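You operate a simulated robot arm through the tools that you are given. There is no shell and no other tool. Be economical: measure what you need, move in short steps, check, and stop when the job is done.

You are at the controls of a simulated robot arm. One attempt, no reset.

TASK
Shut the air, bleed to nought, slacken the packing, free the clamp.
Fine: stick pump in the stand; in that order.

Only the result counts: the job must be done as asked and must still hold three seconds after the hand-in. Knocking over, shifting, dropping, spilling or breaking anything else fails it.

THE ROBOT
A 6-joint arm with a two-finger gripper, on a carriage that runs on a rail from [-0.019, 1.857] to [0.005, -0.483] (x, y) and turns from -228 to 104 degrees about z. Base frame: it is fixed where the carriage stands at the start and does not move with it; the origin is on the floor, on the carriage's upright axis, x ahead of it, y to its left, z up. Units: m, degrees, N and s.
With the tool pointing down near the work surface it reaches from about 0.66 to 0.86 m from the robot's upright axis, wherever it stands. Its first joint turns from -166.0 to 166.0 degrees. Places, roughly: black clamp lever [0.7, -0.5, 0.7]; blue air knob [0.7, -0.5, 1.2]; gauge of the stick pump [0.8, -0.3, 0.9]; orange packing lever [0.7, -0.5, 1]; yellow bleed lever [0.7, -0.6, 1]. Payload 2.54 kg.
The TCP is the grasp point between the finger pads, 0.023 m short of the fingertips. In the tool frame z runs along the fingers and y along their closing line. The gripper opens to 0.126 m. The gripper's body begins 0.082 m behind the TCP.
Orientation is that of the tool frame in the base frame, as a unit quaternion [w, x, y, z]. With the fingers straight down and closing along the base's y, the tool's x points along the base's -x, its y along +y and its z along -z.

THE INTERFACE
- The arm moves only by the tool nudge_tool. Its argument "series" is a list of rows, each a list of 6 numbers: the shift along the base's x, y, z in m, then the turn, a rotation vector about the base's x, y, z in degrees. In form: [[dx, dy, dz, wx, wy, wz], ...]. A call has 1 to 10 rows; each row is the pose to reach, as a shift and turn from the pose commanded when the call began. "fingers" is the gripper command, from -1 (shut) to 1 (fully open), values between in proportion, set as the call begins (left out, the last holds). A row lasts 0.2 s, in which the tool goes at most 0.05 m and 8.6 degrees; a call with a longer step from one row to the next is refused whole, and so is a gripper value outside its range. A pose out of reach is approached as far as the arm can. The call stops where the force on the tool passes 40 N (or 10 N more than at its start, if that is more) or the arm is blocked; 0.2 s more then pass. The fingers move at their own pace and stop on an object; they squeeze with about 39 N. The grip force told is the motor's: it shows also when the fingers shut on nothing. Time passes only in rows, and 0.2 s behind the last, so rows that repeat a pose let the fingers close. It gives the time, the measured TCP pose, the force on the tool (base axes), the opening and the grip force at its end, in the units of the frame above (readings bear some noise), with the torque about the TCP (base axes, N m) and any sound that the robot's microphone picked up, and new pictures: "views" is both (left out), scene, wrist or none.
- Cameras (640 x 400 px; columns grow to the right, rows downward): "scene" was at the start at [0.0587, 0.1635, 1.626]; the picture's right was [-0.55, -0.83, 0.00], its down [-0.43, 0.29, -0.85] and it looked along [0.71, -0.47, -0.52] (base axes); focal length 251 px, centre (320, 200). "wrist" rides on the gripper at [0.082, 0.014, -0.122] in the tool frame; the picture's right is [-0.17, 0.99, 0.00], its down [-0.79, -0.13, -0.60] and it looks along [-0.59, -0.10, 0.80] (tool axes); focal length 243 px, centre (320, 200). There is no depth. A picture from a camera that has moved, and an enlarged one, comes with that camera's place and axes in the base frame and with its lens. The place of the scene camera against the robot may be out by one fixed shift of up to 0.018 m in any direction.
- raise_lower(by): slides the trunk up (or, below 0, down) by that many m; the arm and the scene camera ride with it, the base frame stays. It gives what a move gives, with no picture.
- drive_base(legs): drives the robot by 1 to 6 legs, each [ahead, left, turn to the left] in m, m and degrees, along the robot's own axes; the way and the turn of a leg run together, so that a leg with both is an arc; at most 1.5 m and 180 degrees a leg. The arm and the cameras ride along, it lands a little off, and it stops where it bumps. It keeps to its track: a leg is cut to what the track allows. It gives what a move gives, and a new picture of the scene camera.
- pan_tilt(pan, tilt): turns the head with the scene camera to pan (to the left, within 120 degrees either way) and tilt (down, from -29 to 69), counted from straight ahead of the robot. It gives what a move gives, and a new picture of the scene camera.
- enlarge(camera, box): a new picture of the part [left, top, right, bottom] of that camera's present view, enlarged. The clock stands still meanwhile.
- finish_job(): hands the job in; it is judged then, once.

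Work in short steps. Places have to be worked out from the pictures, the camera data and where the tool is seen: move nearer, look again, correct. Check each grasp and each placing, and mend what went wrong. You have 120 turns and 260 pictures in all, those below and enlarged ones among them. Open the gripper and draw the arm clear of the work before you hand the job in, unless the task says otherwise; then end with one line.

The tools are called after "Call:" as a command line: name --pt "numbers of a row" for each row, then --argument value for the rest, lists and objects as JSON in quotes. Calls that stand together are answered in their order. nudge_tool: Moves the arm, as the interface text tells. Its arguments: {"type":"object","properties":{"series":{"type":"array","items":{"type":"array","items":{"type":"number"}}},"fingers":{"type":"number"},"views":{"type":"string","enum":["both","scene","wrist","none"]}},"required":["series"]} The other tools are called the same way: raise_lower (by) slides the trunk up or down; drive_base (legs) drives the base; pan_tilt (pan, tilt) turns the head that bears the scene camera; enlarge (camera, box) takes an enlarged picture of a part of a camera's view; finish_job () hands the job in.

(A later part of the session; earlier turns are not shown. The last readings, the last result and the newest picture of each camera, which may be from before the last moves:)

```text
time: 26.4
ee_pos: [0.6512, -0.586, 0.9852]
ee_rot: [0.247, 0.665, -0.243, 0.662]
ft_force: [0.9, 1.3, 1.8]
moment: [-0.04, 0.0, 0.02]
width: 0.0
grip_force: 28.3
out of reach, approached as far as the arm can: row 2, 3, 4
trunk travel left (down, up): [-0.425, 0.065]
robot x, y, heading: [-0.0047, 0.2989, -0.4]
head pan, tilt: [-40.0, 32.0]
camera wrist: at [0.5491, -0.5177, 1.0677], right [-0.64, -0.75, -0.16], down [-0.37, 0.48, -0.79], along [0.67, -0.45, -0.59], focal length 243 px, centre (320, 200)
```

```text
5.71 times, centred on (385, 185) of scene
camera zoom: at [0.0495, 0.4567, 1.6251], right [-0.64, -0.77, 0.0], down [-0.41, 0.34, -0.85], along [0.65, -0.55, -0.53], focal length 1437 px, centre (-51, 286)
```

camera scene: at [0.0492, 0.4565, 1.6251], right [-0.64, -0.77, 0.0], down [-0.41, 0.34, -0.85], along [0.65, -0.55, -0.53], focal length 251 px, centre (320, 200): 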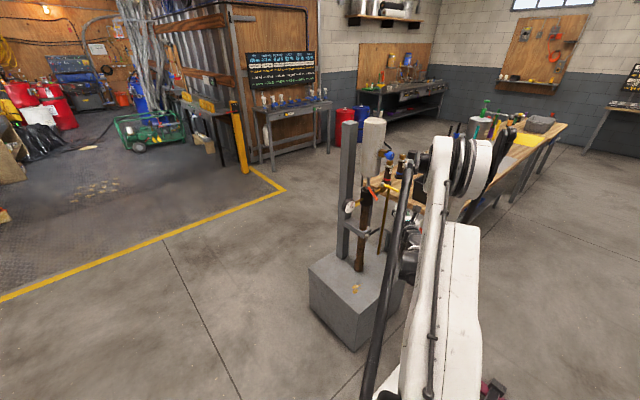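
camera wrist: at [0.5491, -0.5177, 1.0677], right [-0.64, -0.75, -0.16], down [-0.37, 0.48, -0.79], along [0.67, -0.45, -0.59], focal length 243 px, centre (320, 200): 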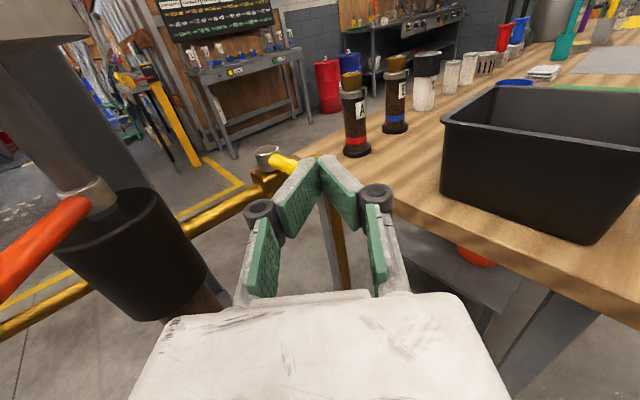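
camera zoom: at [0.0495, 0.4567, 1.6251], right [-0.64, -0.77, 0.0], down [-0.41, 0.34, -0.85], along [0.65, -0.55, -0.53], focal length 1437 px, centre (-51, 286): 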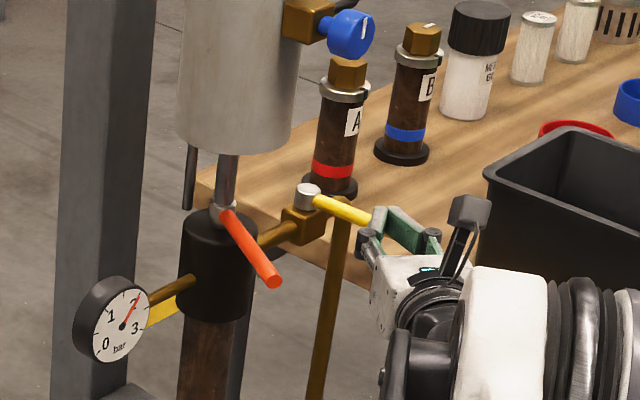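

The arm ran out to its far reach and lifted. I back off the way I came, then move the carriage 0.13 m toward -y.

Call:
nudge_tool --pt "-0.01 0.02 0.012 0 0 0" --pt "-0.025 0.06 0.025 0 0 0" --pt "-0.055 0.095 0.025 0 0 0" --pt "-0.085 0.13 0.025 0 0 0" --pt "-0.115 0.165 0.025 0 0 0" --views "none"

Call:
drive_base --legs '[[0, -0.13, 0]]'

Call:
enlarge --camera "wrist" --box '[0, 0, 640, 400]'

```text
time: 27.6
ee_pos: [0.5357, -0.42, 1.01]
ee_rot: [0.247, 0.665, -0.242, 0.662]
ft_force: [0.2, 0.4, -0.1]
moment: [0.01, 0.01, -0.01]
width: 0.0
grip_force: 28.1
trunk travel left (down, up): [-0.425, 0.065]
robot x, y, heading: [-0.0007, 0.3054, -0.1]
head pan, tilt: [-40.0, 32.0]
```

```text
time: 28.9
ee_pos: [0.5373, -0.5509, 1.0095]
ee_rot: [0.248, 0.664, -0.243, 0.662]
ft_force: [0.2, -0.3, -0.3]
moment: [-0.01, -0.02, 0.0]
width: 0.0002
grip_force: 28.1
trunk travel left (down, up): [-0.425, 0.065]
robot x, y, heading: [0.0001, 0.1701, 0.2]
head pan, tilt: [-40.0, 32.0]
camera scene: at [0.051, 0.3253, 1.6251], right [-0.64, -0.77, 0.0], down [-0.41, 0.34, -0.85], along [0.65, -0.55, -0.53], focal length 251 px, centre (320, 200)
```

scene: 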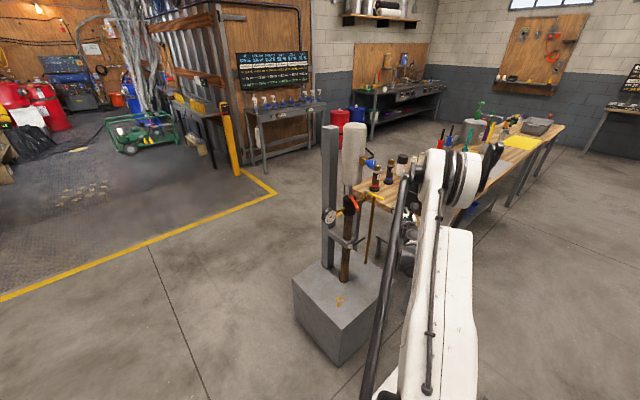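

```text
1.00 times, centred on (320, 200) of wrist (not enlarged: the box is as wide or as high as the picture)
camera zoom: at [0.4355, -0.4841, 1.0921], right [-0.64, -0.75, -0.16], down [-0.37, 0.48, -0.79], along [0.67, -0.45, -0.59], focal length 243 px, centre (320, 200)
```

zoom: 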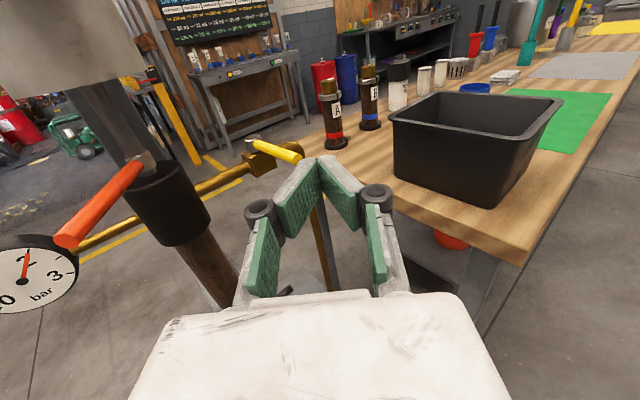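

Lever still in place. I return to the start of the push beside the lever.

Call:
nudge_tool --pt "0.04 0.008 0 0 0 0" --pt "0.08 0.008 0 0 0 0" --pt "0.12 -0.004 0 0 0 0" --pt "0.123 -0.006 -0.02 0 0 0" --pt "0.123 -0.006 -0.039 0 0 0" --views "wrist"

```text
time: 30.1
ee_pos: [0.6595, -0.5572, 0.9722]
ee_rot: [0.248, 0.665, -0.242, 0.662]
ft_force: [1.0, 0.6, 0.1]
moment: [-0.01, 0.01, -0.01]
width: 0.0
grip_force: 28.6
trunk travel left (down, up): [-0.425, 0.065]
robot x, y, heading: [-0.0048, 0.17, -0.2]
head pan, tilt: [-40.0, 32.0]
camera wrist: at [0.5586, -0.4898, 1.053], right [-0.64, -0.75, -0.16], down [-0.37, 0.48, -0.79], along [0.67, -0.45, -0.59], focal length 243 px, centre (320, 200)
```

wrist: 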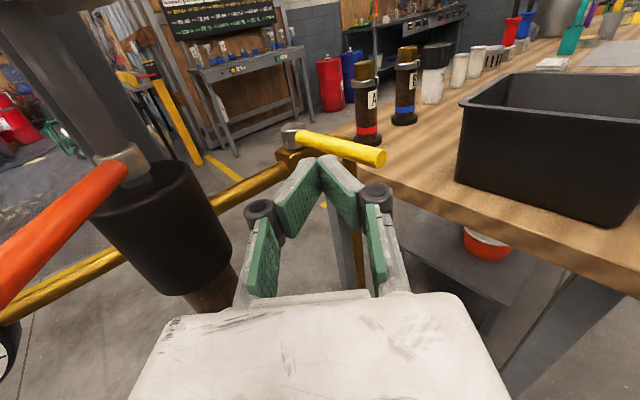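

Same start position as before, now with reach to spare. I push toward -y along the arc.

Call:
nudge_tool --pt "0 -0.012 -0.002 0 0 0" --pt "-0.001 -0.024 -0.002 0 0 0" --pt "-0.002 -0.036 -0.002 0 0 0" --pt "-0.002 -0.046 -0.002 0 0 0" --views "wrist"

Call:
enlarge --camera "scene" --box '[320, 160, 410, 230]'

```text
time: 31.1
ee_pos: [0.658, -0.604, 0.9689]
ee_rot: [0.248, 0.665, -0.242, 0.662]
ft_force: [-0.5, 0.3, 0.4]
moment: [-0.02, 0.05, 0.0]
width: 0.0
grip_force: 28.5
trunk travel left (down, up): [-0.425, 0.065]
robot x, y, heading: [-0.0014, 0.1659, -0.0]
head pan, tilt: [-40.0, 32.0]
camera wrist: at [0.5559, -0.5363, 1.0516], right [-0.64, -0.75, -0.16], down [-0.37, 0.48, -0.79], along [0.67, -0.45, -0.59], focal length 243 px, centre (320, 200)
```

wrist: 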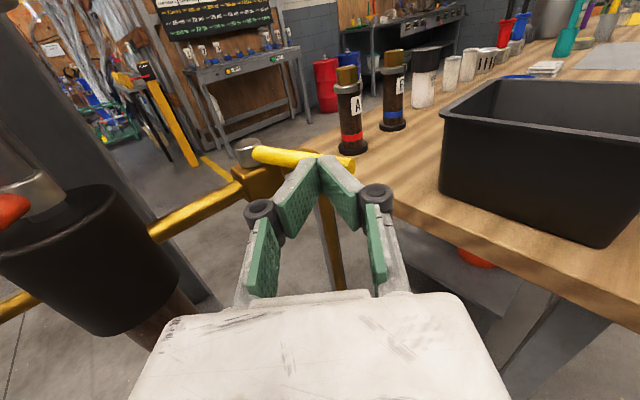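

```text
5.71 times, centred on (365, 195) of scene
camera zoom: at [0.0509, 0.3256, 1.6251], right [-0.64, -0.77, 0.0], down [-0.41, 0.34, -0.85], along [0.65, -0.55, -0.53], focal length 1437 px, centre (63, 229)
```

zoom: 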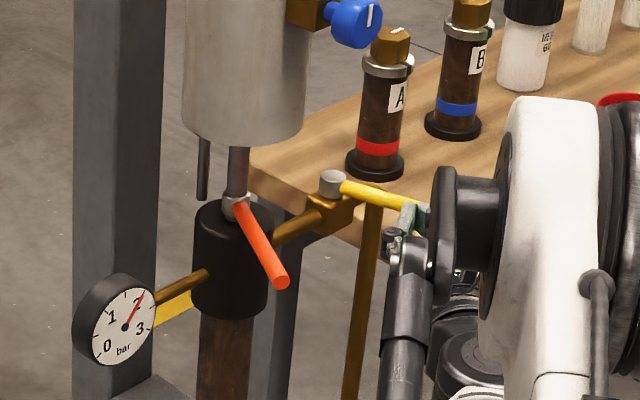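

Comparing rays at z≈0.97, the lever has turned about 20–25° with almost no resistance. I continue along the arc.

Call:
nudge_tool --pt "0.005 -0.014 0 0 0 0" --pt "0.012 -0.025 0 0 0 0" --pt "0.02 -0.034 0 0 0 0" --pt "0.03 -0.042 0 0 0 0" --views "wrist"

Call:
enlarge --camera "scene" --box '[320, 160, 410, 230]'

```text
time: 32.1
ee_pos: [0.6877, -0.6469, 0.9687]
ee_rot: [0.247, 0.665, -0.242, 0.662]
ft_force: [0.2, -0.2, 0.4]
moment: [-0.01, 0.03, -0.03]
width: 0.0
grip_force: 28.1
trunk travel left (down, up): [-0.425, 0.065]
robot x, y, heading: [-0.0048, 0.1698, -0.1]
head pan, tilt: [-40.0, 32.0]
camera wrist: at [0.5863, -0.5777, 1.051], right [-0.64, -0.75, -0.16], down [-0.37, 0.48, -0.79], along [0.67, -0.45, -0.59], focal length 243 px, centre (320, 200)
```

wrist: 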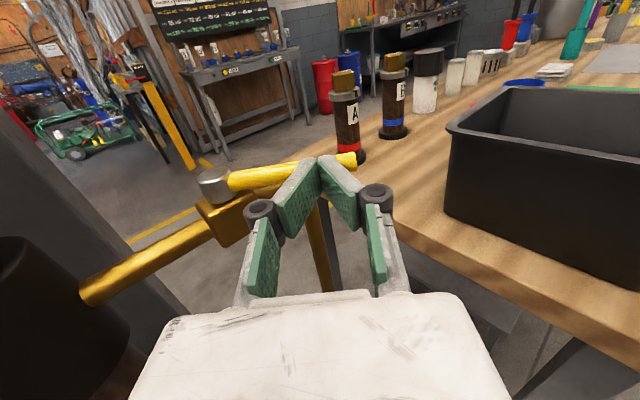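

```text
5.71 times, centred on (365, 195) of scene
camera zoom: at [0.0508, 0.3255, 1.6251], right [-0.64, -0.77, 0.0], down [-0.41, 0.34, -0.85], along [0.65, -0.55, -0.53], focal length 1437 px, centre (63, 229)
```

zoom: 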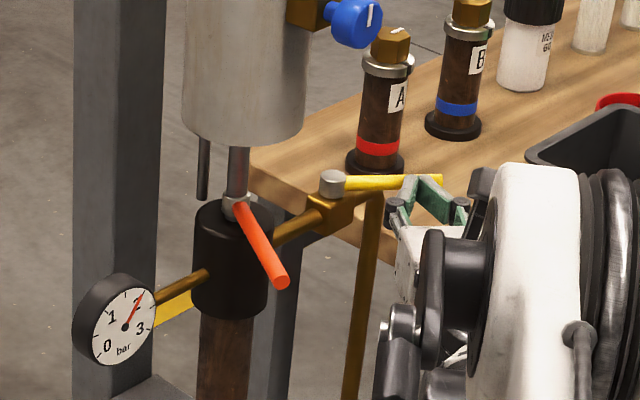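

The lever follows (≈55°). I sweep the final part mostly toward +x.

Call:
nudge_tool --pt "0.01 -0.007 0 0 0 0" --pt "0.02 -0.012 0 0 0 0" --pt "0.03 -0.015 0 0 0 0" --pt "0.036 -0.016 0 0 0 0" --views "wrist"

Call:
enlarge --camera "scene" --box '[320, 160, 410, 230]'

```text
time: 33.1
ee_pos: [0.7212, -0.6574, 0.9742]
ee_rot: [0.247, 0.665, -0.243, 0.661]
ft_force: [-0.8, -0.4, -0.5]
moment: [0.05, -0.02, -0.04]
width: 0.0001
grip_force: 28.2
out of reach, approached as far as the arm can: row 3, 4
trunk travel left (down, up): [-0.425, 0.065]
robot x, y, heading: [-0.002, 0.1691, -0.2]
head pan, tilt: [-40.0, 32.0]
camera wrist: at [0.619, -0.5899, 1.0559], right [-0.64, -0.75, -0.16], down [-0.37, 0.49, -0.79], along [0.67, -0.45, -0.59], focal length 243 px, centre (320, 200)
```

wrist: 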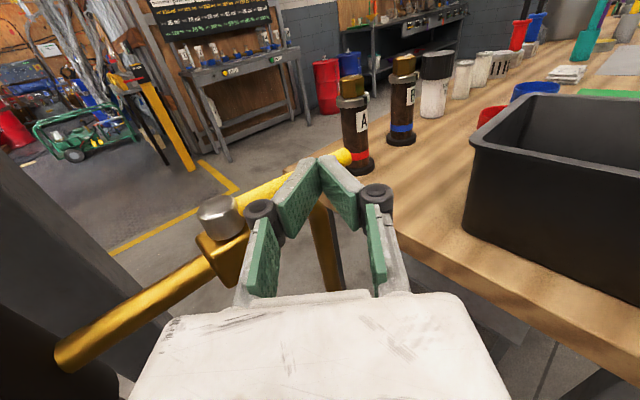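

```text
5.71 times, centred on (365, 195) of scene
camera zoom: at [0.0507, 0.3256, 1.6251], right [-0.64, -0.77, 0.0], down [-0.41, 0.34, -0.85], along [0.65, -0.55, -0.53], focal length 1437 px, centre (63, 229)
```

zoom: 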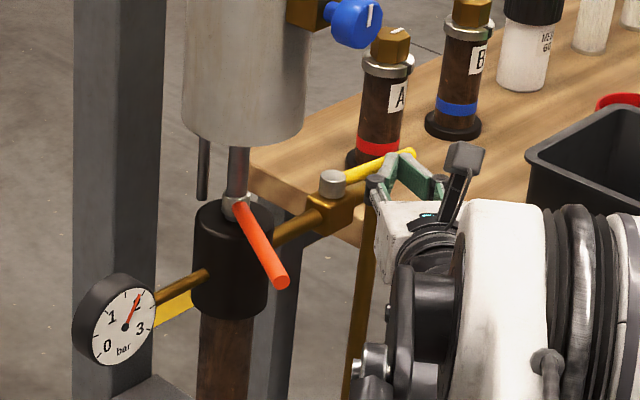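

The lever is near 80° and the arm is at its reach limit. I check whether the gauge has begun to fall.

Call:
nudge_tool --pt "-0.01 0.004 -0.004 0 0 0" --pt "-0.03 0.03 -0.004 0 0 0" --pt "-0.04 0.06 -0.002 0 0 0" --pt "-0.05 0.085 0 0 0 0" --views "none"

Call:
enlarge --camera "scene" --box '[320, 175, 390, 225]'

```text
time: 34.1
ee_pos: [0.6704, -0.5732, 0.973]
ee_rot: [0.246, 0.665, -0.241, 0.662]
ft_force: [0.7, 1.0, -0.4]
moment: [0.0, -0.01, 0.01]
width: 0.0
grip_force: 27.6
trunk travel left (down, up): [-0.425, 0.065]
robot x, y, heading: [-0.0013, 0.1674, -0.3]
head pan, tilt: [-40.0, 32.0]
```

```text
8.00 times, centred on (355, 200) of scene
camera zoom: at [0.0509, 0.3257, 1.6251], right [-0.64, -0.77, 0.0], down [-0.41, 0.34, -0.85], along [0.65, -0.55, -0.53], focal length 2011 px, centre (40, 200)
```

zoom: 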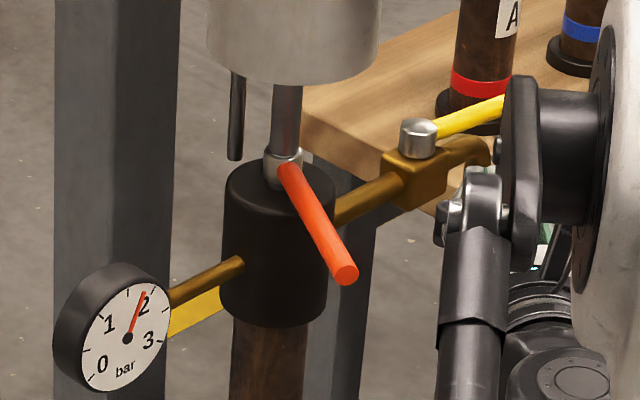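

The needle has begun to fall (from just past 2 to below it). I wait a while to measure the rate.

Call:
nudge_tool --pt "-0.02 0.02 0.01 0 0 0" --pt "-0.04 0.04 0.02 0 0 0" --pt "-0.06 0.06 0.03 0 0 0" --pt "-0.06 0.06 0.03 0 0 0" --pt "-0.06 0.06 0.03 0 0 0" --pt "-0.06 0.06 0.03 0 0 0" --pt "-0.06 0.06 0.03 0 0 0" --pt "-0.06 0.06 0.03 0 0 0" --pt "-0.06 0.06 0.03 0 0 0" --pt "-0.06 0.06 0.03 0 0 0" --views "none"

Call:
enlarge --camera "scene" --box '[320, 175, 390, 225]'

```text
time: 36.3
ee_pos: [0.6112, -0.513, 1.0037]
ee_rot: [0.247, 0.665, -0.242, 0.662]
ft_force: [0.8, -0.7, 0.7]
moment: [0.04, -0.02, -0.01]
width: 0.0001
grip_force: 28.1
trunk travel left (down, up): [-0.425, 0.065]
robot x, y, heading: [-0.0032, 0.1727, -0.1]
head pan, tilt: [-40.0, 32.0]
```

```text
8.00 times, centred on (355, 200) of scene
camera zoom: at [0.0508, 0.3256, 1.6251], right [-0.64, -0.77, 0.0], down [-0.41, 0.34, -0.85], along [0.65, -0.55, -0.53], focal length 2011 px, centre (40, 200)
```

zoom: 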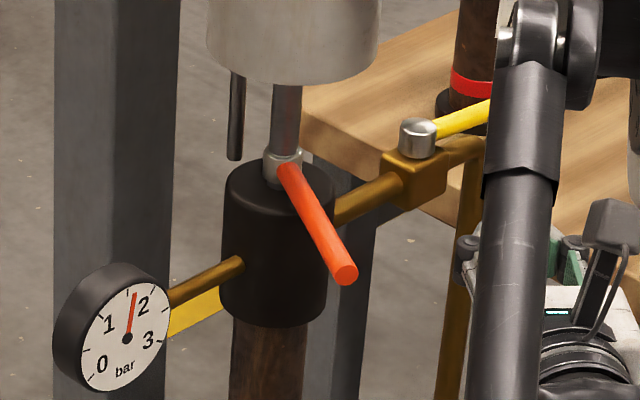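

Bleeding steadily but slowly. While it bleeds I move the carriage 0.1 m to -y, so that I can open the lever fully.

Call:
drive_base --legs '[[0, -0.1, 0]]'

Call:
nudge_tool --pt "0.03 -0.01 -0.015 0 0 0" --pt "0.06 -0.025 -0.03 0 0 0" --pt "0.08 -0.035 -0.033 0 0 0" --pt "0.1 -0.045 -0.033 0 0 0" --views "wrist"

```text
time: 37.5
ee_pos: [0.6112, -0.6137, 1.004]
ee_rot: [0.247, 0.665, -0.242, 0.662]
ft_force: [0.5, -0.6, -0.3]
moment: [0.02, -0.02, -0.03]
width: 0.0
grip_force: 28.4
trunk travel left (down, up): [-0.425, 0.065]
robot x, y, heading: [0.0028, 0.0722, 0.1]
head pan, tilt: [-40.0, 32.0]
camera scene: at [0.0519, 0.226, 1.6251], right [-0.64, -0.77, 0.0], down [-0.41, 0.34, -0.85], along [0.65, -0.55, -0.53], focal length 251 px, centre (320, 200)
```

scene: 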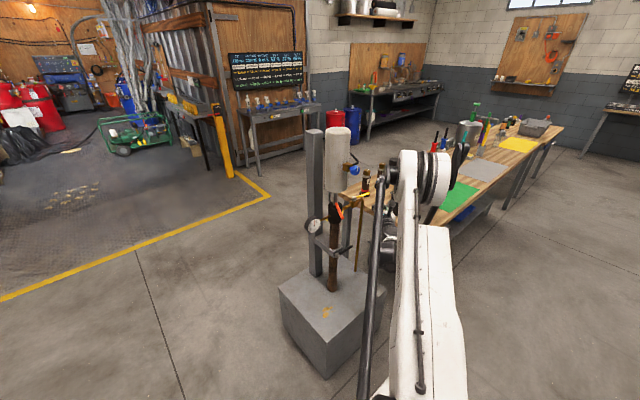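

```text
time: 38.5
ee_pos: [0.7118, -0.6594, 0.9715]
ee_rot: [0.247, 0.665, -0.242, 0.662]
ft_force: [-0.8, -0.7, -0.2]
moment: [0.0, 0.02, 0.0]
width: 0.0001
grip_force: 28.6
trunk travel left (down, up): [-0.425, 0.065]
robot x, y, heading: [-0.0015, 0.0725, -0.1]
head pan, tilt: [-40.0, 32.0]
camera wrist: at [0.6096, -0.5907, 1.0535], right [-0.64, -0.75, -0.16], down [-0.37, 0.48, -0.79], along [0.67, -0.45, -0.59], focal length 243 px, centre (320, 200)
```

wrist: 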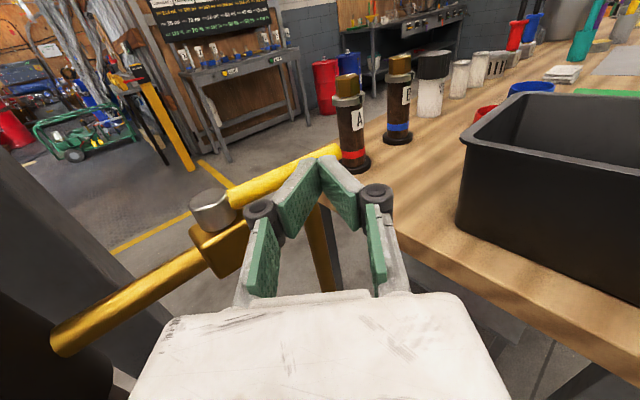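

I push the last bit toward +x, up to a stop.

Call:
nudge_tool --pt "0.01 0 0 0 0 0" --pt "0.018 0 0 0 0 0" --pt "0.025 0 0 0 0 0" --pt "0.032 0 0 0 0 0" --views "wrist"

Call:
enlarge --camera "scene" --box '[295, 175, 385, 245]'

```text
time: 39.3
ee_pos: [0.7282, -0.6614, 0.9711]
ee_rot: [0.25, 0.663, -0.244, 0.662]
ft_force: [-15.2, 6.0, 2.1]
moment: [-0.01, -0.01, 0.05]
width: 0.0
grip_force: 28.1
trunk travel left (down, up): [-0.425, 0.065]
robot x, y, heading: [0.0005, 0.071, -0.1]
head pan, tilt: [-40.0, 32.0]
stopped in row 4: the force on the tool passed its limit at 48 N (the readings are from after the stop); the commanded pose is now the measured one
camera wrist: at [0.6275, -0.592, 1.0531], right [-0.65, -0.75, -0.16], down [-0.37, 0.49, -0.79], along [0.67, -0.46, -0.59], focal length 243 px, centre (320, 200)
```

wrist: 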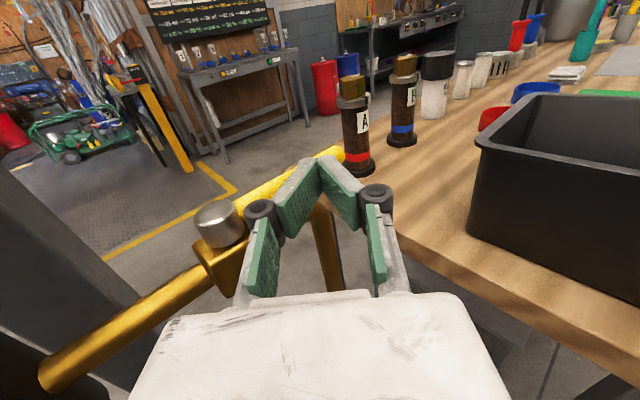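

```text
5.71 times, centred on (340, 210) of scene
camera zoom: at [0.0506, 0.2275, 1.6252], right [-0.65, -0.76, 0.0], down [-0.4, 0.34, -0.85], along [0.65, -0.55, -0.53], focal length 1437 px, centre (206, 143)
```

zoom: 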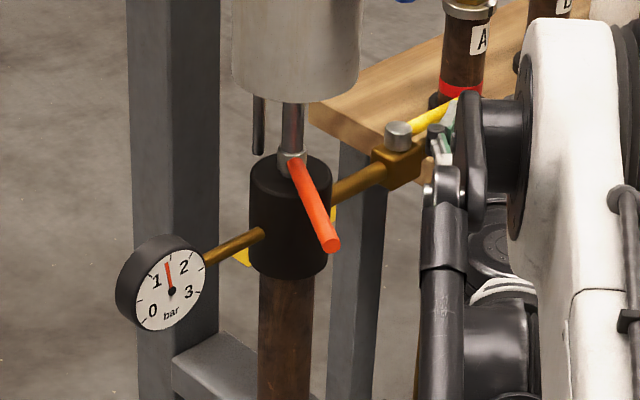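

The bleed lever is hard against its stop, in line with the pipe, and the needle is falling past 1.4 bar. I retreat and move the carriage +0.13 m for the packing lever, while it bleeds.

Call:
nudge_tool --pt "-0.03 0.01 0.005 0 0 0" --pt "-0.06 0.025 0.02 0 0 0" --pt "-0.09 0.045 0.04 0 0 0" --pt "-0.12 0.07 0.04 0 0 0" --pt "-0.155 0.09 0.04 0 0 0" --views "none"

Call:
drive_base --legs '[[0, 0.13, 0]]'

Call:
enlarge --camera "wrist" --box '[0, 0, 640, 400]'

Call:
enlarge --camera "scene" --box '[300, 165, 410, 235]'

```text
time: 40.5
ee_pos: [0.5757, -0.5695, 1.0094]
ee_rot: [0.248, 0.665, -0.243, 0.662]
ft_force: [-0.5, -0.2, 0.0]
moment: [-0.01, 0.03, 0.04]
width: 0.0
grip_force: 28.4
trunk travel left (down, up): [-0.425, 0.065]
robot x, y, heading: [0.0002, 0.0701, -0.1]
head pan, tilt: [-40.0, 32.0]
```

```text
time: 41.8
ee_pos: [0.5757, -0.4408, 1.0113]
ee_rot: [0.249, 0.664, -0.244, 0.661]
ft_force: [0.2, -0.2, -0.3]
moment: [-0.03, -0.02, -0.02]
width: 0.0
grip_force: 28.5
trunk travel left (down, up): [-0.425, 0.065]
robot x, y, heading: [-0.0048, 0.2009, -0.4]
head pan, tilt: [-40.0, 32.0]
camera scene: at [0.0507, 0.3554, 1.6251], right [-0.64, -0.76, 0.0], down [-0.4, 0.34, -0.85], along [0.65, -0.55, -0.53], focal length 251 px, centre (320, 200)
```

scene: 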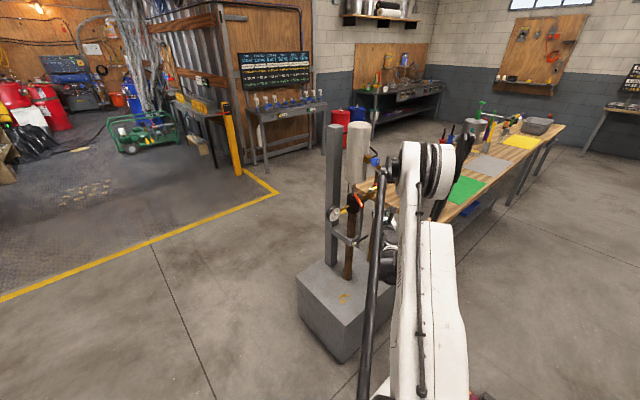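

```text
1.00 times, centred on (320, 200) of wrist (not enlarged: the box is as wide or as high as the picture)
camera zoom: at [0.4737, -0.3719, 1.0924], right [-0.65, -0.75, -0.16], down [-0.37, 0.49, -0.79], along [0.67, -0.45, -0.59], focal length 243 px, centre (320, 200)
```

zoom: 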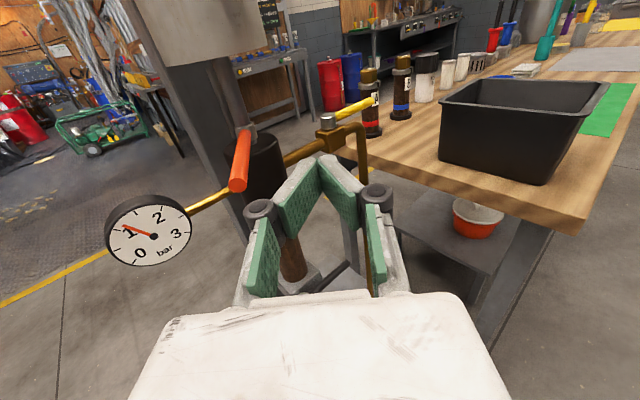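

```text
5.71 times, centred on (355, 200) of scene
camera zoom: at [0.0507, 0.3554, 1.6251], right [-0.64, -0.76, 0.0], down [-0.4, 0.34, -0.85], along [0.65, -0.55, -0.53], focal length 1437 px, centre (120, 200)
```

zoom: 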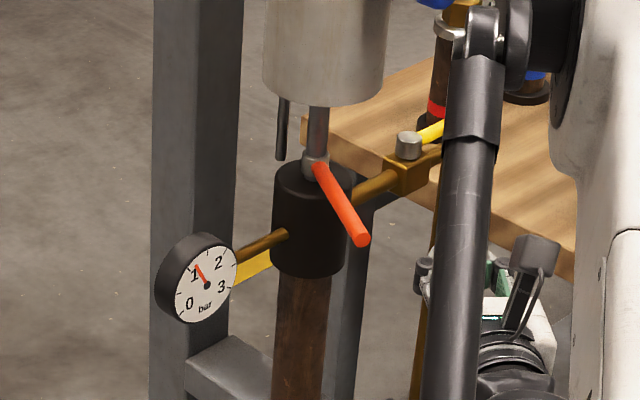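

Gauge at ~1.1 bar and falling. The packing lever refines to pivot (0.768, -0.478) and tip (0.648, -0.415), z≈1.0. I move to its +y side without touching it.

Call:
nudge_tool --pt "-0.02 0.03 0 0 0 0" --pt "0 0.06 0 0 0 0" --pt "0.03 0.08 -0.006 0 0 0" --pt "0.06 0.075 -0.012 0 0 0" --pt "0.085 0.065 -0.012 0 0 0" --pt "0.085 0.065 -0.012 0 0 0" --pt "0.085 0.065 -0.012 0 0 0" --pt "0.085 0.065 -0.012 0 0 0" --pt "0.085 0.065 -0.012 0 0 0" --pt "0.085 0.065 -0.012 0 0 0" --views "wrist"

Call:
enlarge --camera "scene" --box '[300, 165, 410, 235]'

```text
time: 44.0
ee_pos: [0.6605, -0.3739, 0.9979]
ee_rot: [0.25, 0.664, -0.244, 0.661]
ft_force: [-0.6, 0.1, -0.5]
moment: [0.0, 0.03, -0.02]
width: 0.0001
grip_force: 28.7
out of reach, approached as far as the arm can: row 1, 2, 3
trunk travel left (down, up): [-0.425, 0.065]
robot x, y, heading: [-0.0017, 0.2002, -0.3]
head pan, tilt: [-40.0, 32.0]
camera wrist: at [0.559, -0.3064, 1.08], right [-0.65, -0.75, -0.16], down [-0.37, 0.49, -0.79], along [0.67, -0.45, -0.59], focal length 243 px, centre (320, 200)
```

wrist: 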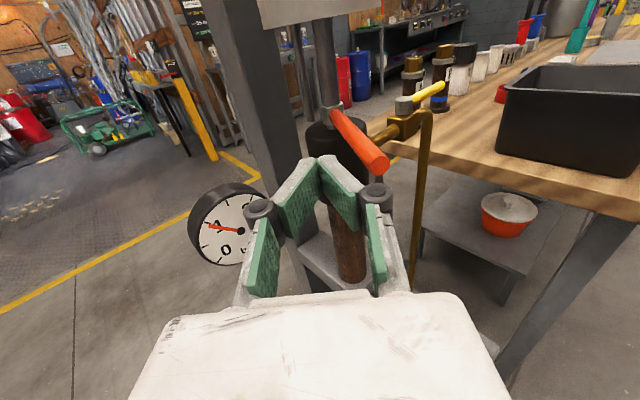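

```text
5.71 times, centred on (355, 200) of scene
camera zoom: at [0.0507, 0.3551, 1.6251], right [-0.64, -0.76, 0.0], down [-0.41, 0.34, -0.85], along [0.65, -0.55, -0.53], focal length 1437 px, centre (120, 200)
```

zoom: 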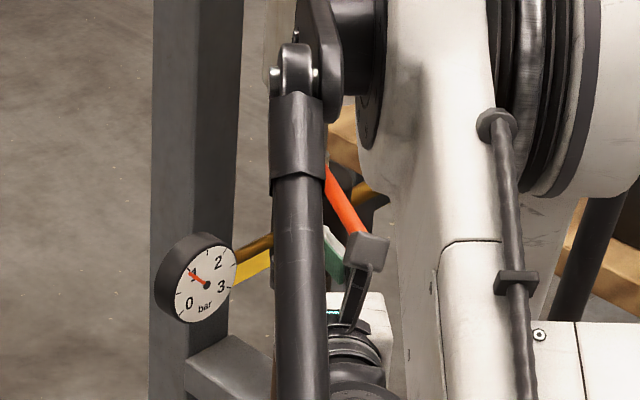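

The finger is beside the orange lever, not touching it. The gauge reads ~0.85 bar, so I wait.

Call:
nudge_tool --pt "0 0 0 0 0 0" --pt "0 0 0 0 0 0" --pt "0 0 0 0 0 0" --pt "0 0 0 0 0 0" --pt "0 0 0 0 0 0" --pt "0 0 0 0 0 0" --pt "0 0 0 0 0 0" --pt "0 0 0 0 0 0" --pt "0 0 0 0 0 0" --pt "0 0 0 0 0 0" --views "none"

Call:
nudge_tool --pt "0 0 0 0 0 0" --pt "0 0 0 0 0 0" --pt "0 0 0 0 0 0" --pt "0 0 0 0 0 0" --pt "0 0 0 0 0 0" --pt "0 0 0 0 0 0" --pt "0 0 0 0 0 0" --pt "0 0 0 0 0 0" --pt "0 0 0 0 0 0" --pt "0 0 0 0 0 0" --views "none"

Call:
nudge_tool --pt "0 0 0 0 0 0" --pt "0 0 0 0 0 0" --pt "0 0 0 0 0 0" --pt "0 0 0 0 0 0" --pt "0 0 0 0 0 0" --pt "0 0 0 0 0 0" --pt "0 0 0 0 0 0" --pt "0 0 0 0 0 0" --pt "0 0 0 0 0 0" --pt "0 0 0 0 0 0" --views "none"

Call:
enlarge --camera "scene" --box '[320, 195, 360, 225]'

```text
time: 46.2
ee_pos: [0.66, -0.3746, 0.9974]
ee_rot: [0.249, 0.664, -0.244, 0.662]
ft_force: [0.0, 0.7, -0.1]
moment: [0.0, -0.01, 0.01]
width: 0.0
grip_force: 28.4
trunk travel left (down, up): [-0.425, 0.065]
robot x, y, heading: [-0.0033, 0.1977, -0.2]
head pan, tilt: [-40.0, 32.0]
```

```text
time: 48.4
ee_pos: [0.6596, -0.3736, 0.9982]
ee_rot: [0.249, 0.664, -0.244, 0.662]
ft_force: [-0.3, 0.1, -1.5]
moment: [0.01, 0.01, -0.03]
width: 0.0
grip_force: 28.3
trunk travel left (down, up): [-0.425, 0.065]
robot x, y, heading: [-0.0015, 0.2013, -0.4]
head pan, tilt: [-40.0, 32.0]
```

```text
time: 50.6
ee_pos: [0.6605, -0.3755, 0.9974]
ee_rot: [0.25, 0.664, -0.244, 0.661]
ft_force: [0.4, -0.2, 0.4]
moment: [0.0, -0.03, 0.01]
width: 0.0001
grip_force: 28.2
trunk travel left (down, up): [-0.425, 0.065]
robot x, y, heading: [-0.0036, 0.1995, 0.1]
head pan, tilt: [-40.0, 32.0]
```

```text
13.33 times, centred on (340, 210) of scene
camera zoom: at [0.0508, 0.3551, 1.6251], right [-0.64, -0.76, 0.0], down [-0.41, 0.34, -0.85], along [0.65, -0.55, -0.53], focal length 3352 px, centre (53, 67)
```

zoom: 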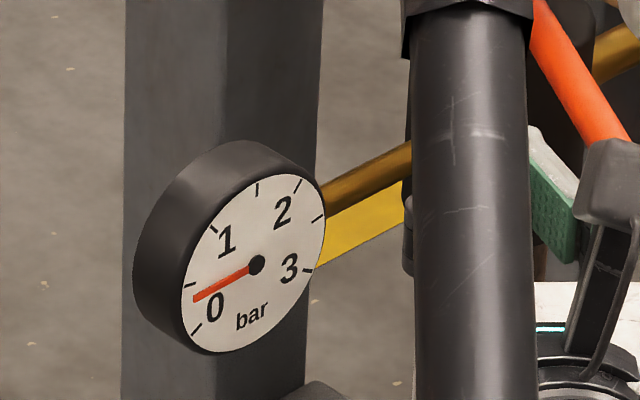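

The needle is at about 0.35 bar. I wait more.

Call:
nudge_tool --pt "0 0 0 0 0 0" --pt "0 0 0 0 0 0" --pt "0 0 0 0 0 0" --pt "0 0 0 0 0 0" --pt "0 0 0 0 0 0" --pt "0 0 0 0 0 0" --pt "0 0 0 0 0 0" --pt "0 0 0 0 0 0" --pt "0 0 0 0 0 0" --pt "0 0 0 0 0 0" --views "none"

Call:
nudge_tool --pt "0 0 0 0 0 0" --pt "0 0 0 0 0 0" --pt "0 0 0 0 0 0" --pt "0 0 0 0 0 0" --pt "0 0 0 0 0 0" --pt "0 0 0 0 0 0" --pt "0 0 0 0 0 0" --pt "0 0 0 0 0 0" --pt "0 0 0 0 0 0" --pt "0 0 0 0 0 0" --views "none"

Call:
nudge_tool --pt "0 0 0 0 0 0" --pt "0 0 0 0 0 0" --pt "0 0 0 0 0 0" --pt "0 0 0 0 0 0" --pt "0 0 0 0 0 0" --pt "0 0 0 0 0 0" --pt "0 0 0 0 0 0" --pt "0 0 0 0 0 0" --pt "0 0 0 0 0 0" --pt "0 0 0 0 0 0" --views "none"

Call:
nudge_tool --pt "0 0 0 0 0 0" --pt "0 0 0 0 0 0" --pt "0 0 0 0 0 0" --pt "0 0 0 0 0 0" --pt "0 0 0 0 0 0" --pt "0 0 0 0 0 0" --pt "0 0 0 0 0 0" --pt "0 0 0 0 0 0" --pt "0 0 0 0 0 0" --pt "0 0 0 0 0 0" --views "none"

Call:
enlarge --camera "scene" --box '[320, 195, 360, 225]'

```text
time: 52.8
ee_pos: [0.6599, -0.3749, 0.9986]
ee_rot: [0.25, 0.664, -0.244, 0.661]
ft_force: [-0.3, -0.5, 0.6]
moment: [0.0, -0.04, 0.01]
width: 0.0
grip_force: 28.5
trunk travel left (down, up): [-0.425, 0.065]
robot x, y, heading: [-0.0004, 0.1984, -0.3]
head pan, tilt: [-40.0, 32.0]
```

```text
time: 55.0
ee_pos: [0.661, -0.3759, 0.9978]
ee_rot: [0.249, 0.664, -0.244, 0.661]
ft_force: [0.0, 0.0, 0.0]
moment: [-0.02, -0.01, 0.0]
width: 0.0001
grip_force: 28.0
trunk travel left (down, up): [-0.425, 0.065]
robot x, y, heading: [-0.0001, 0.2011, -0.2]
head pan, tilt: [-40.0, 32.0]
```

```text
time: 57.2
ee_pos: [0.6601, -0.3747, 0.9984]
ee_rot: [0.249, 0.664, -0.244, 0.662]
ft_force: [-0.3, 0.5, -0.1]
moment: [0.02, 0.0, 0.01]
width: 0.0
grip_force: 28.7
trunk travel left (down, up): [-0.425, 0.065]
robot x, y, heading: [-0.0013, 0.1989, -0.1]
head pan, tilt: [-40.0, 32.0]
```

```text
time: 59.4
ee_pos: [0.6604, -0.3749, 0.998]
ee_rot: [0.25, 0.664, -0.244, 0.661]
ft_force: [-0.5, 0.1, -0.4]
moment: [0.02, -0.01, 0.01]
width: 0.0002
grip_force: 28.3
trunk travel left (down, up): [-0.425, 0.065]
robot x, y, heading: [-0.003, 0.2019, -0.4]
head pan, tilt: [-40.0, 32.0]
```

```text
13.33 times, centred on (340, 210) of scene
camera zoom: at [0.0508, 0.3551, 1.6251], right [-0.64, -0.76, 0.0], down [-0.41, 0.34, -0.85], along [0.65, -0.55, -0.53], focal length 3352 px, centre (53, 67)
```

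zoom: 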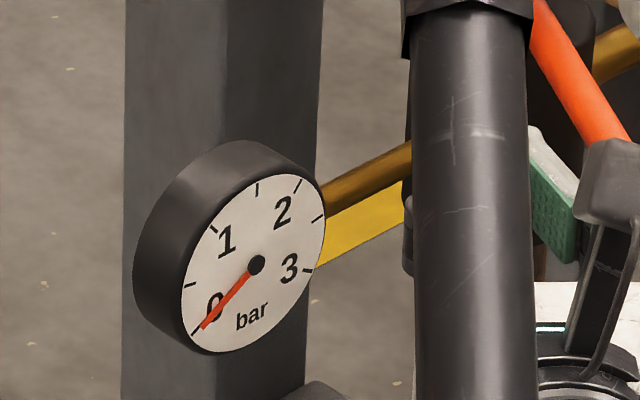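

The needle is on the 0 tick. I wait once more to make sure it has settled.

Call:
nudge_tool --pt "0 0 0 0 0 0" --pt "0 0 0 0 0 0" --pt "0 0 0 0 0 0" --pt "0 0 0 0 0 0" --pt "0 0 0 0 0 0" --pt "0 0 0 0 0 0" --pt "0 0 0 0 0 0" --pt "0 0 0 0 0 0" --pt "0 0 0 0 0 0" --pt "0 0 0 0 0 0" --views "none"

Call:
enlarge --camera "scene" --box '[320, 195, 360, 225]'

```text
time: 61.6
ee_pos: [0.66, -0.3742, 0.9976]
ee_rot: [0.25, 0.664, -0.244, 0.661]
ft_force: [0.3, 0.4, 0.2]
moment: [-0.03, 0.0, -0.01]
width: 0.0
grip_force: 28.1
trunk travel left (down, up): [-0.425, 0.065]
robot x, y, heading: [-0.0049, 0.2016, -0.6]
head pan, tilt: [-40.0, 32.0]
```

```text
13.33 times, centred on (340, 210) of scene
camera zoom: at [0.0508, 0.3551, 1.6251], right [-0.64, -0.76, 0.0], down [-0.41, 0.34, -0.85], along [0.65, -0.55, -0.53], focal length 3352 px, centre (53, 67)
```

zoom: 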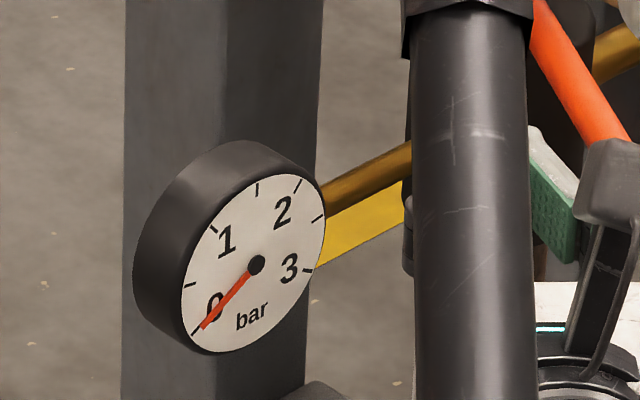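

Settled at zero. I now push the orange lever counter-clockwise (tip toward -y), gently at first.

Call:
nudge_tool --pt "0.004 -0.015 0.001 0 0 0" --pt "0.004 -0.026 0.001 0 0 0" --pt "0 -0.038 0.001 0 0 0" --pt "-0.004 -0.05 0.001 0 0 0" --pt "-0.008 -0.062 0.001 0 0 0" --views "wrist"

```text
time: 62.8
ee_pos: [0.6528, -0.439, 0.998]
ee_rot: [0.249, 0.664, -0.244, 0.661]
ft_force: [0.6, -0.4, -0.1]
moment: [-0.02, 0.04, 0.02]
width: 0.0
grip_force: 28.2
trunk travel left (down, up): [-0.425, 0.065]
robot x, y, heading: [-0.0025, 0.1967, -0.2]
head pan, tilt: [-40.0, 32.0]
camera wrist: at [0.5506, -0.3694, 1.081], right [-0.65, -0.75, -0.16], down [-0.37, 0.49, -0.79], along [0.67, -0.45, -0.59], focal length 243 px, centre (320, 200)
```

wrist: 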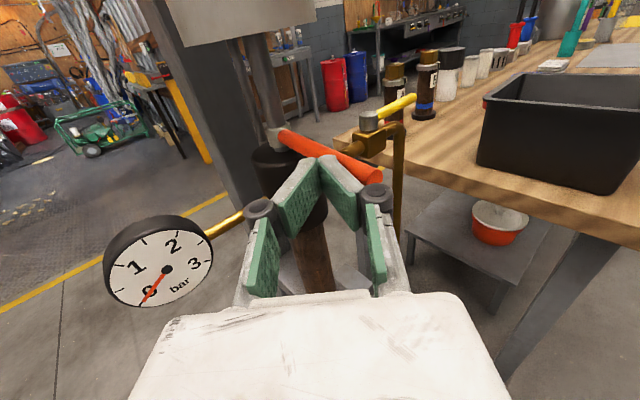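

The lever is following. I continue along the arc.

Call:
nudge_tool --pt "-0.002 -0.013 0 0 0 0" --pt "-0.003 -0.026 0 0 0 0" --pt "-0.003 -0.039 0 0 0 0" --pt "0.002 -0.052 0 0 0 0" --pt "0.008 -0.065 0 0 0 0" --pt "0.012 -0.076 0 0 0 0" --views "wrist"

Call:
enlarge --camera "scene" --box '[310, 160, 410, 230]'

```text
time: 64.1
ee_pos: [0.6594, -0.4997, 0.9994]
ee_rot: [0.248, 0.664, -0.241, 0.662]
ft_force: [-18.4, 21.1, -3.0]
moment: [0.05, 0.0, -0.16]
width: 0.0002
grip_force: 29.0
trunk travel left (down, up): [-0.425, 0.065]
robot x, y, heading: [-0.0002, 0.2014, -0.3]
head pan, tilt: [-40.0, 32.0]
stopped in row 6: the force on the tool passed its limit at 55 N (the readings are from after the stop); the commanded pose is now the measured one
camera wrist: at [0.557, -0.4315, 1.0816], right [-0.64, -0.75, -0.16], down [-0.37, 0.48, -0.79], along [0.67, -0.45, -0.59], focal length 243 px, centre (320, 200)
```

wrist: 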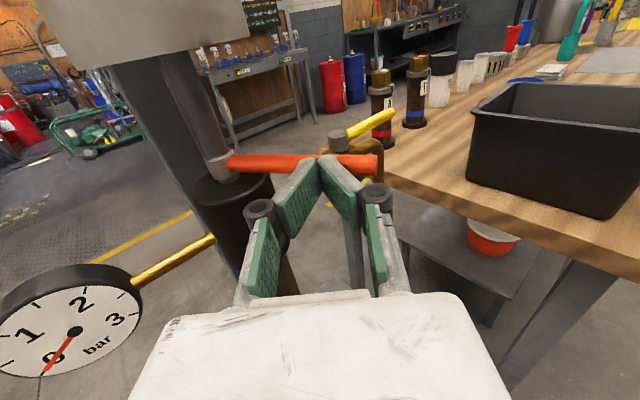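

```text
5.71 times, centred on (360, 195) of scene
camera zoom: at [0.0492, 0.3574, 1.625], right [-0.64, -0.76, 0.0], down [-0.4, 0.34, -0.85], along [0.65, -0.55, -0.53], focal length 1437 px, centre (91, 229)
```

zoom: 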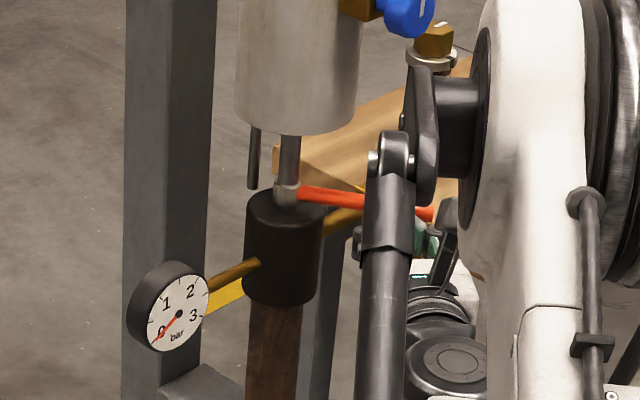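

A 55 N stop at about 60° of turn, with nothing else in the way. I press once more gently to confirm it is the lever's end stop.

Call:
nudge_tool --pt "0.003 -0.005 0 0 0 0" --pt "0.005 -0.009 0 0 0 0" --pt "0.007 -0.013 0 0 0 0" --views "wrist"

```text
time: 64.4
ee_pos: [0.658, -0.4998, 1.0002]
ee_rot: [0.249, 0.664, -0.242, 0.662]
ft_force: [-17.8, 20.8, 0.6]
moment: [0.0, -0.04, -0.16]
width: 0.0001
grip_force: 27.8
trunk travel left (down, up): [-0.425, 0.065]
robot x, y, heading: [-0.0012, 0.2014, -0.0]
head pan, tilt: [-40.0, 32.0]
stopped in row 1: the force on the tool passed its limit at 47 N (the readings are from after the stop); the commanded pose is now the measured one
camera wrist: at [0.5571, -0.4315, 1.0815], right [-0.64, -0.75, -0.16], down [-0.37, 0.48, -0.79], along [0.67, -0.45, -0.59], focal length 243 px, centre (320, 200)
```

wrist: 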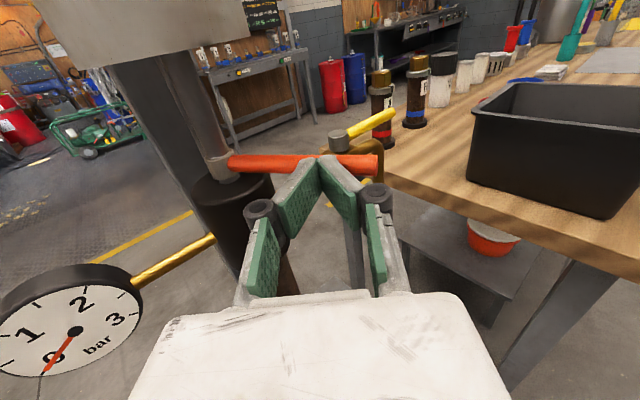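

Packing lever is firmly at its slack stop. I retreat, yaw back to point along +x, and then shift the carriage -0.15 m for the clamp.

Call:
nudge_tool --pt "-0.03 0.025 0 0 0 0" --pt "-0.06 0.05 0 0 0 0" --pt "-0.09 0.07 0 0 0 8" --pt "-0.11 0.08 0 0 0 16" --pt "-0.13 0.09 0 0 0 24" --pt "-0.14 0.1 0 0 0 32" --pt "-0.14 0.1 0 0 0 40" --views "none"

Call:
drive_base --legs '[[0, -0.15, 0]]'

Call:
raise_lower --by -0.22

Call:
enlarge --camera "wrist" --box '[0, 0, 640, 400]'

Call:
enlarge --camera "scene" --box '[260, 130, 420, 260]'

```text
time: 66.0
ee_pos: [0.5191, -0.4016, 0.9983]
ee_rot: [0.006, 0.707, 0.001, 0.707]
ft_force: [-0.8, 0.1, 0.6]
moment: [0.03, 0.03, 0.0]
width: 0.0
grip_force: 28.2
trunk travel left (down, up): [-0.425, 0.065]
robot x, y, heading: [-0.0049, 0.2009, -0.3]
head pan, tilt: [-40.0, 32.0]
```

```text
time: 67.4
ee_pos: [0.5215, -0.5526, 0.9984]
ee_rot: [0.007, 0.708, 0.0, 0.707]
ft_force: [0.6, 0.0, 0.2]
moment: [-0.01, 0.02, 0.0]
width: 0.0001
grip_force: 28.0
trunk travel left (down, up): [-0.425, 0.065]
robot x, y, heading: [-0.0009, 0.0526, -0.2]
head pan, tilt: [-40.0, 32.0]
camera scene: at [0.0525, 0.2056, 1.6251], right [-0.65, -0.76, 0.0], down [-0.4, 0.34, -0.85], along [0.65, -0.55, -0.53], focal length 251 px, centre (320, 200)
```

scene: 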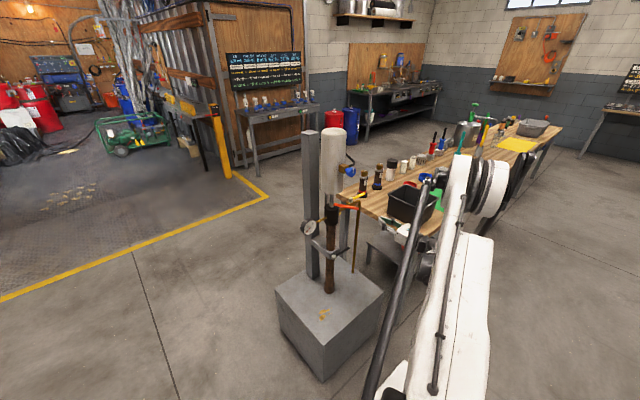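

```text
time: 69.7
ee_pos: [0.521, -0.5523, 0.7773]
ee_rot: [0.008, 0.708, -0.001, 0.707]
ft_force: [0.6, 0.2, -0.4]
moment: [0.0, 0.01, 0.02]
width: 0.0
grip_force: 28.1
trunk travel left (down, up): [-0.205, 0.285]
robot x, y, heading: [0.0018, 0.051, -0.0]
head pan, tilt: [-40.0, 32.0]
```

```text
1.00 times, centred on (320, 200) of wrist (not enlarged: the box is as wide or as high as the picture)
camera zoom: at [0.399, -0.5649, 0.8603], right [-0.01, -0.99, -0.16], down [-0.6, 0.13, -0.79], along [0.8, 0.08, -0.59], focal length 243 px, centre (320, 200)
```

zoom: 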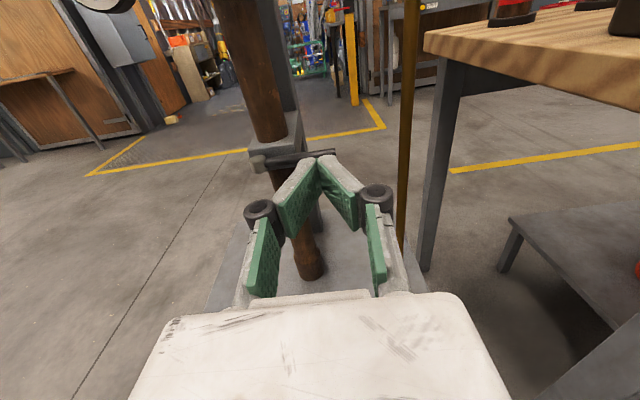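

```text
3.08 times, centred on (340, 195) of scene
camera zoom: at [0.0524, 0.2058, 1.4052], right [-0.65, -0.76, 0.0], down [-0.4, 0.34, -0.85], along [0.65, -0.55, -0.53], focal length 774 px, centre (258, 215)
```

zoom: 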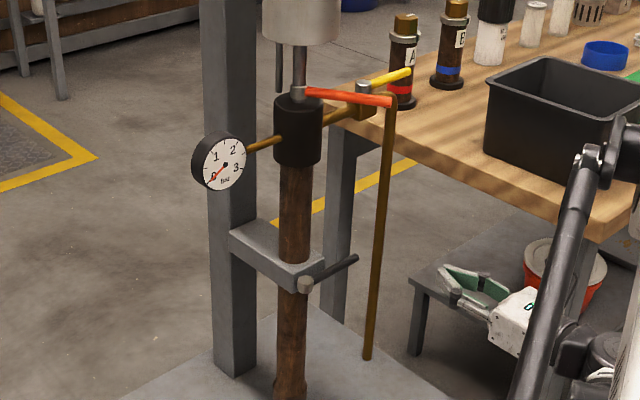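

The clamp lever: bolt ≈(0.722, -0.46, 0.70), tip ≈(0.728, -0.575, 0.70), level along -y. I go below it and move closer.

Call:
nudge_tool --pt "0 0 -0.04 0 0 0" --pt "0 0.003 -0.08 0 0 0" --pt "0.02 0.005 -0.117 0 0 0" --pt "0.06 0.005 -0.117 0 0 0" --pt "0.1 0.005 -0.117 0 0 0" --pt "0.13 0.005 -0.117 0 0 0" --views "wrist"

Call:
enlarge --camera "scene" --box '[290, 170, 400, 250]'

```text
time: 71.1
ee_pos: [0.6516, -0.5489, 0.6615]
ee_rot: [0.009, 0.707, -0.001, 0.707]
ft_force: [0.3, -0.1, -0.6]
moment: [0.01, 0.02, 0.01]
width: 0.0003
grip_force: 28.3
trunk travel left (down, up): [-0.205, 0.285]
robot x, y, heading: [0.0007, 0.0521, -0.4]
head pan, tilt: [-40.0, 32.0]
camera wrist: at [0.5291, -0.5603, 0.7434], right [-0.01, -0.99, -0.16], down [-0.6, 0.13, -0.79], along [0.8, 0.08, -0.59], focal length 243 px, centre (320, 200)
```

wrist: 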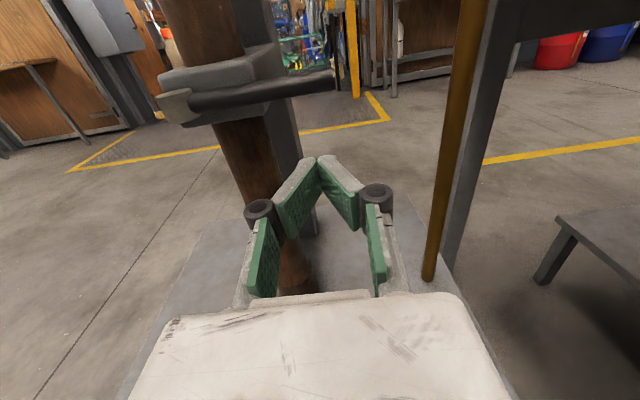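

```text
5.00 times, centred on (345, 210) of scene
camera zoom: at [0.052, 0.2058, 1.4051], right [-0.65, -0.76, 0.0], down [-0.4, 0.34, -0.85], along [0.65, -0.55, -0.53], focal length 1257 px, centre (195, 150)
```

zoom: 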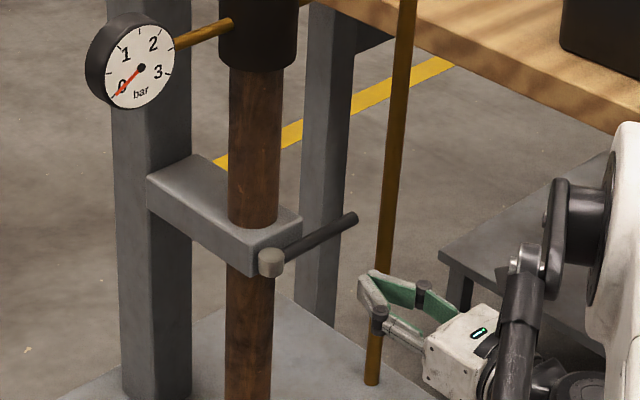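

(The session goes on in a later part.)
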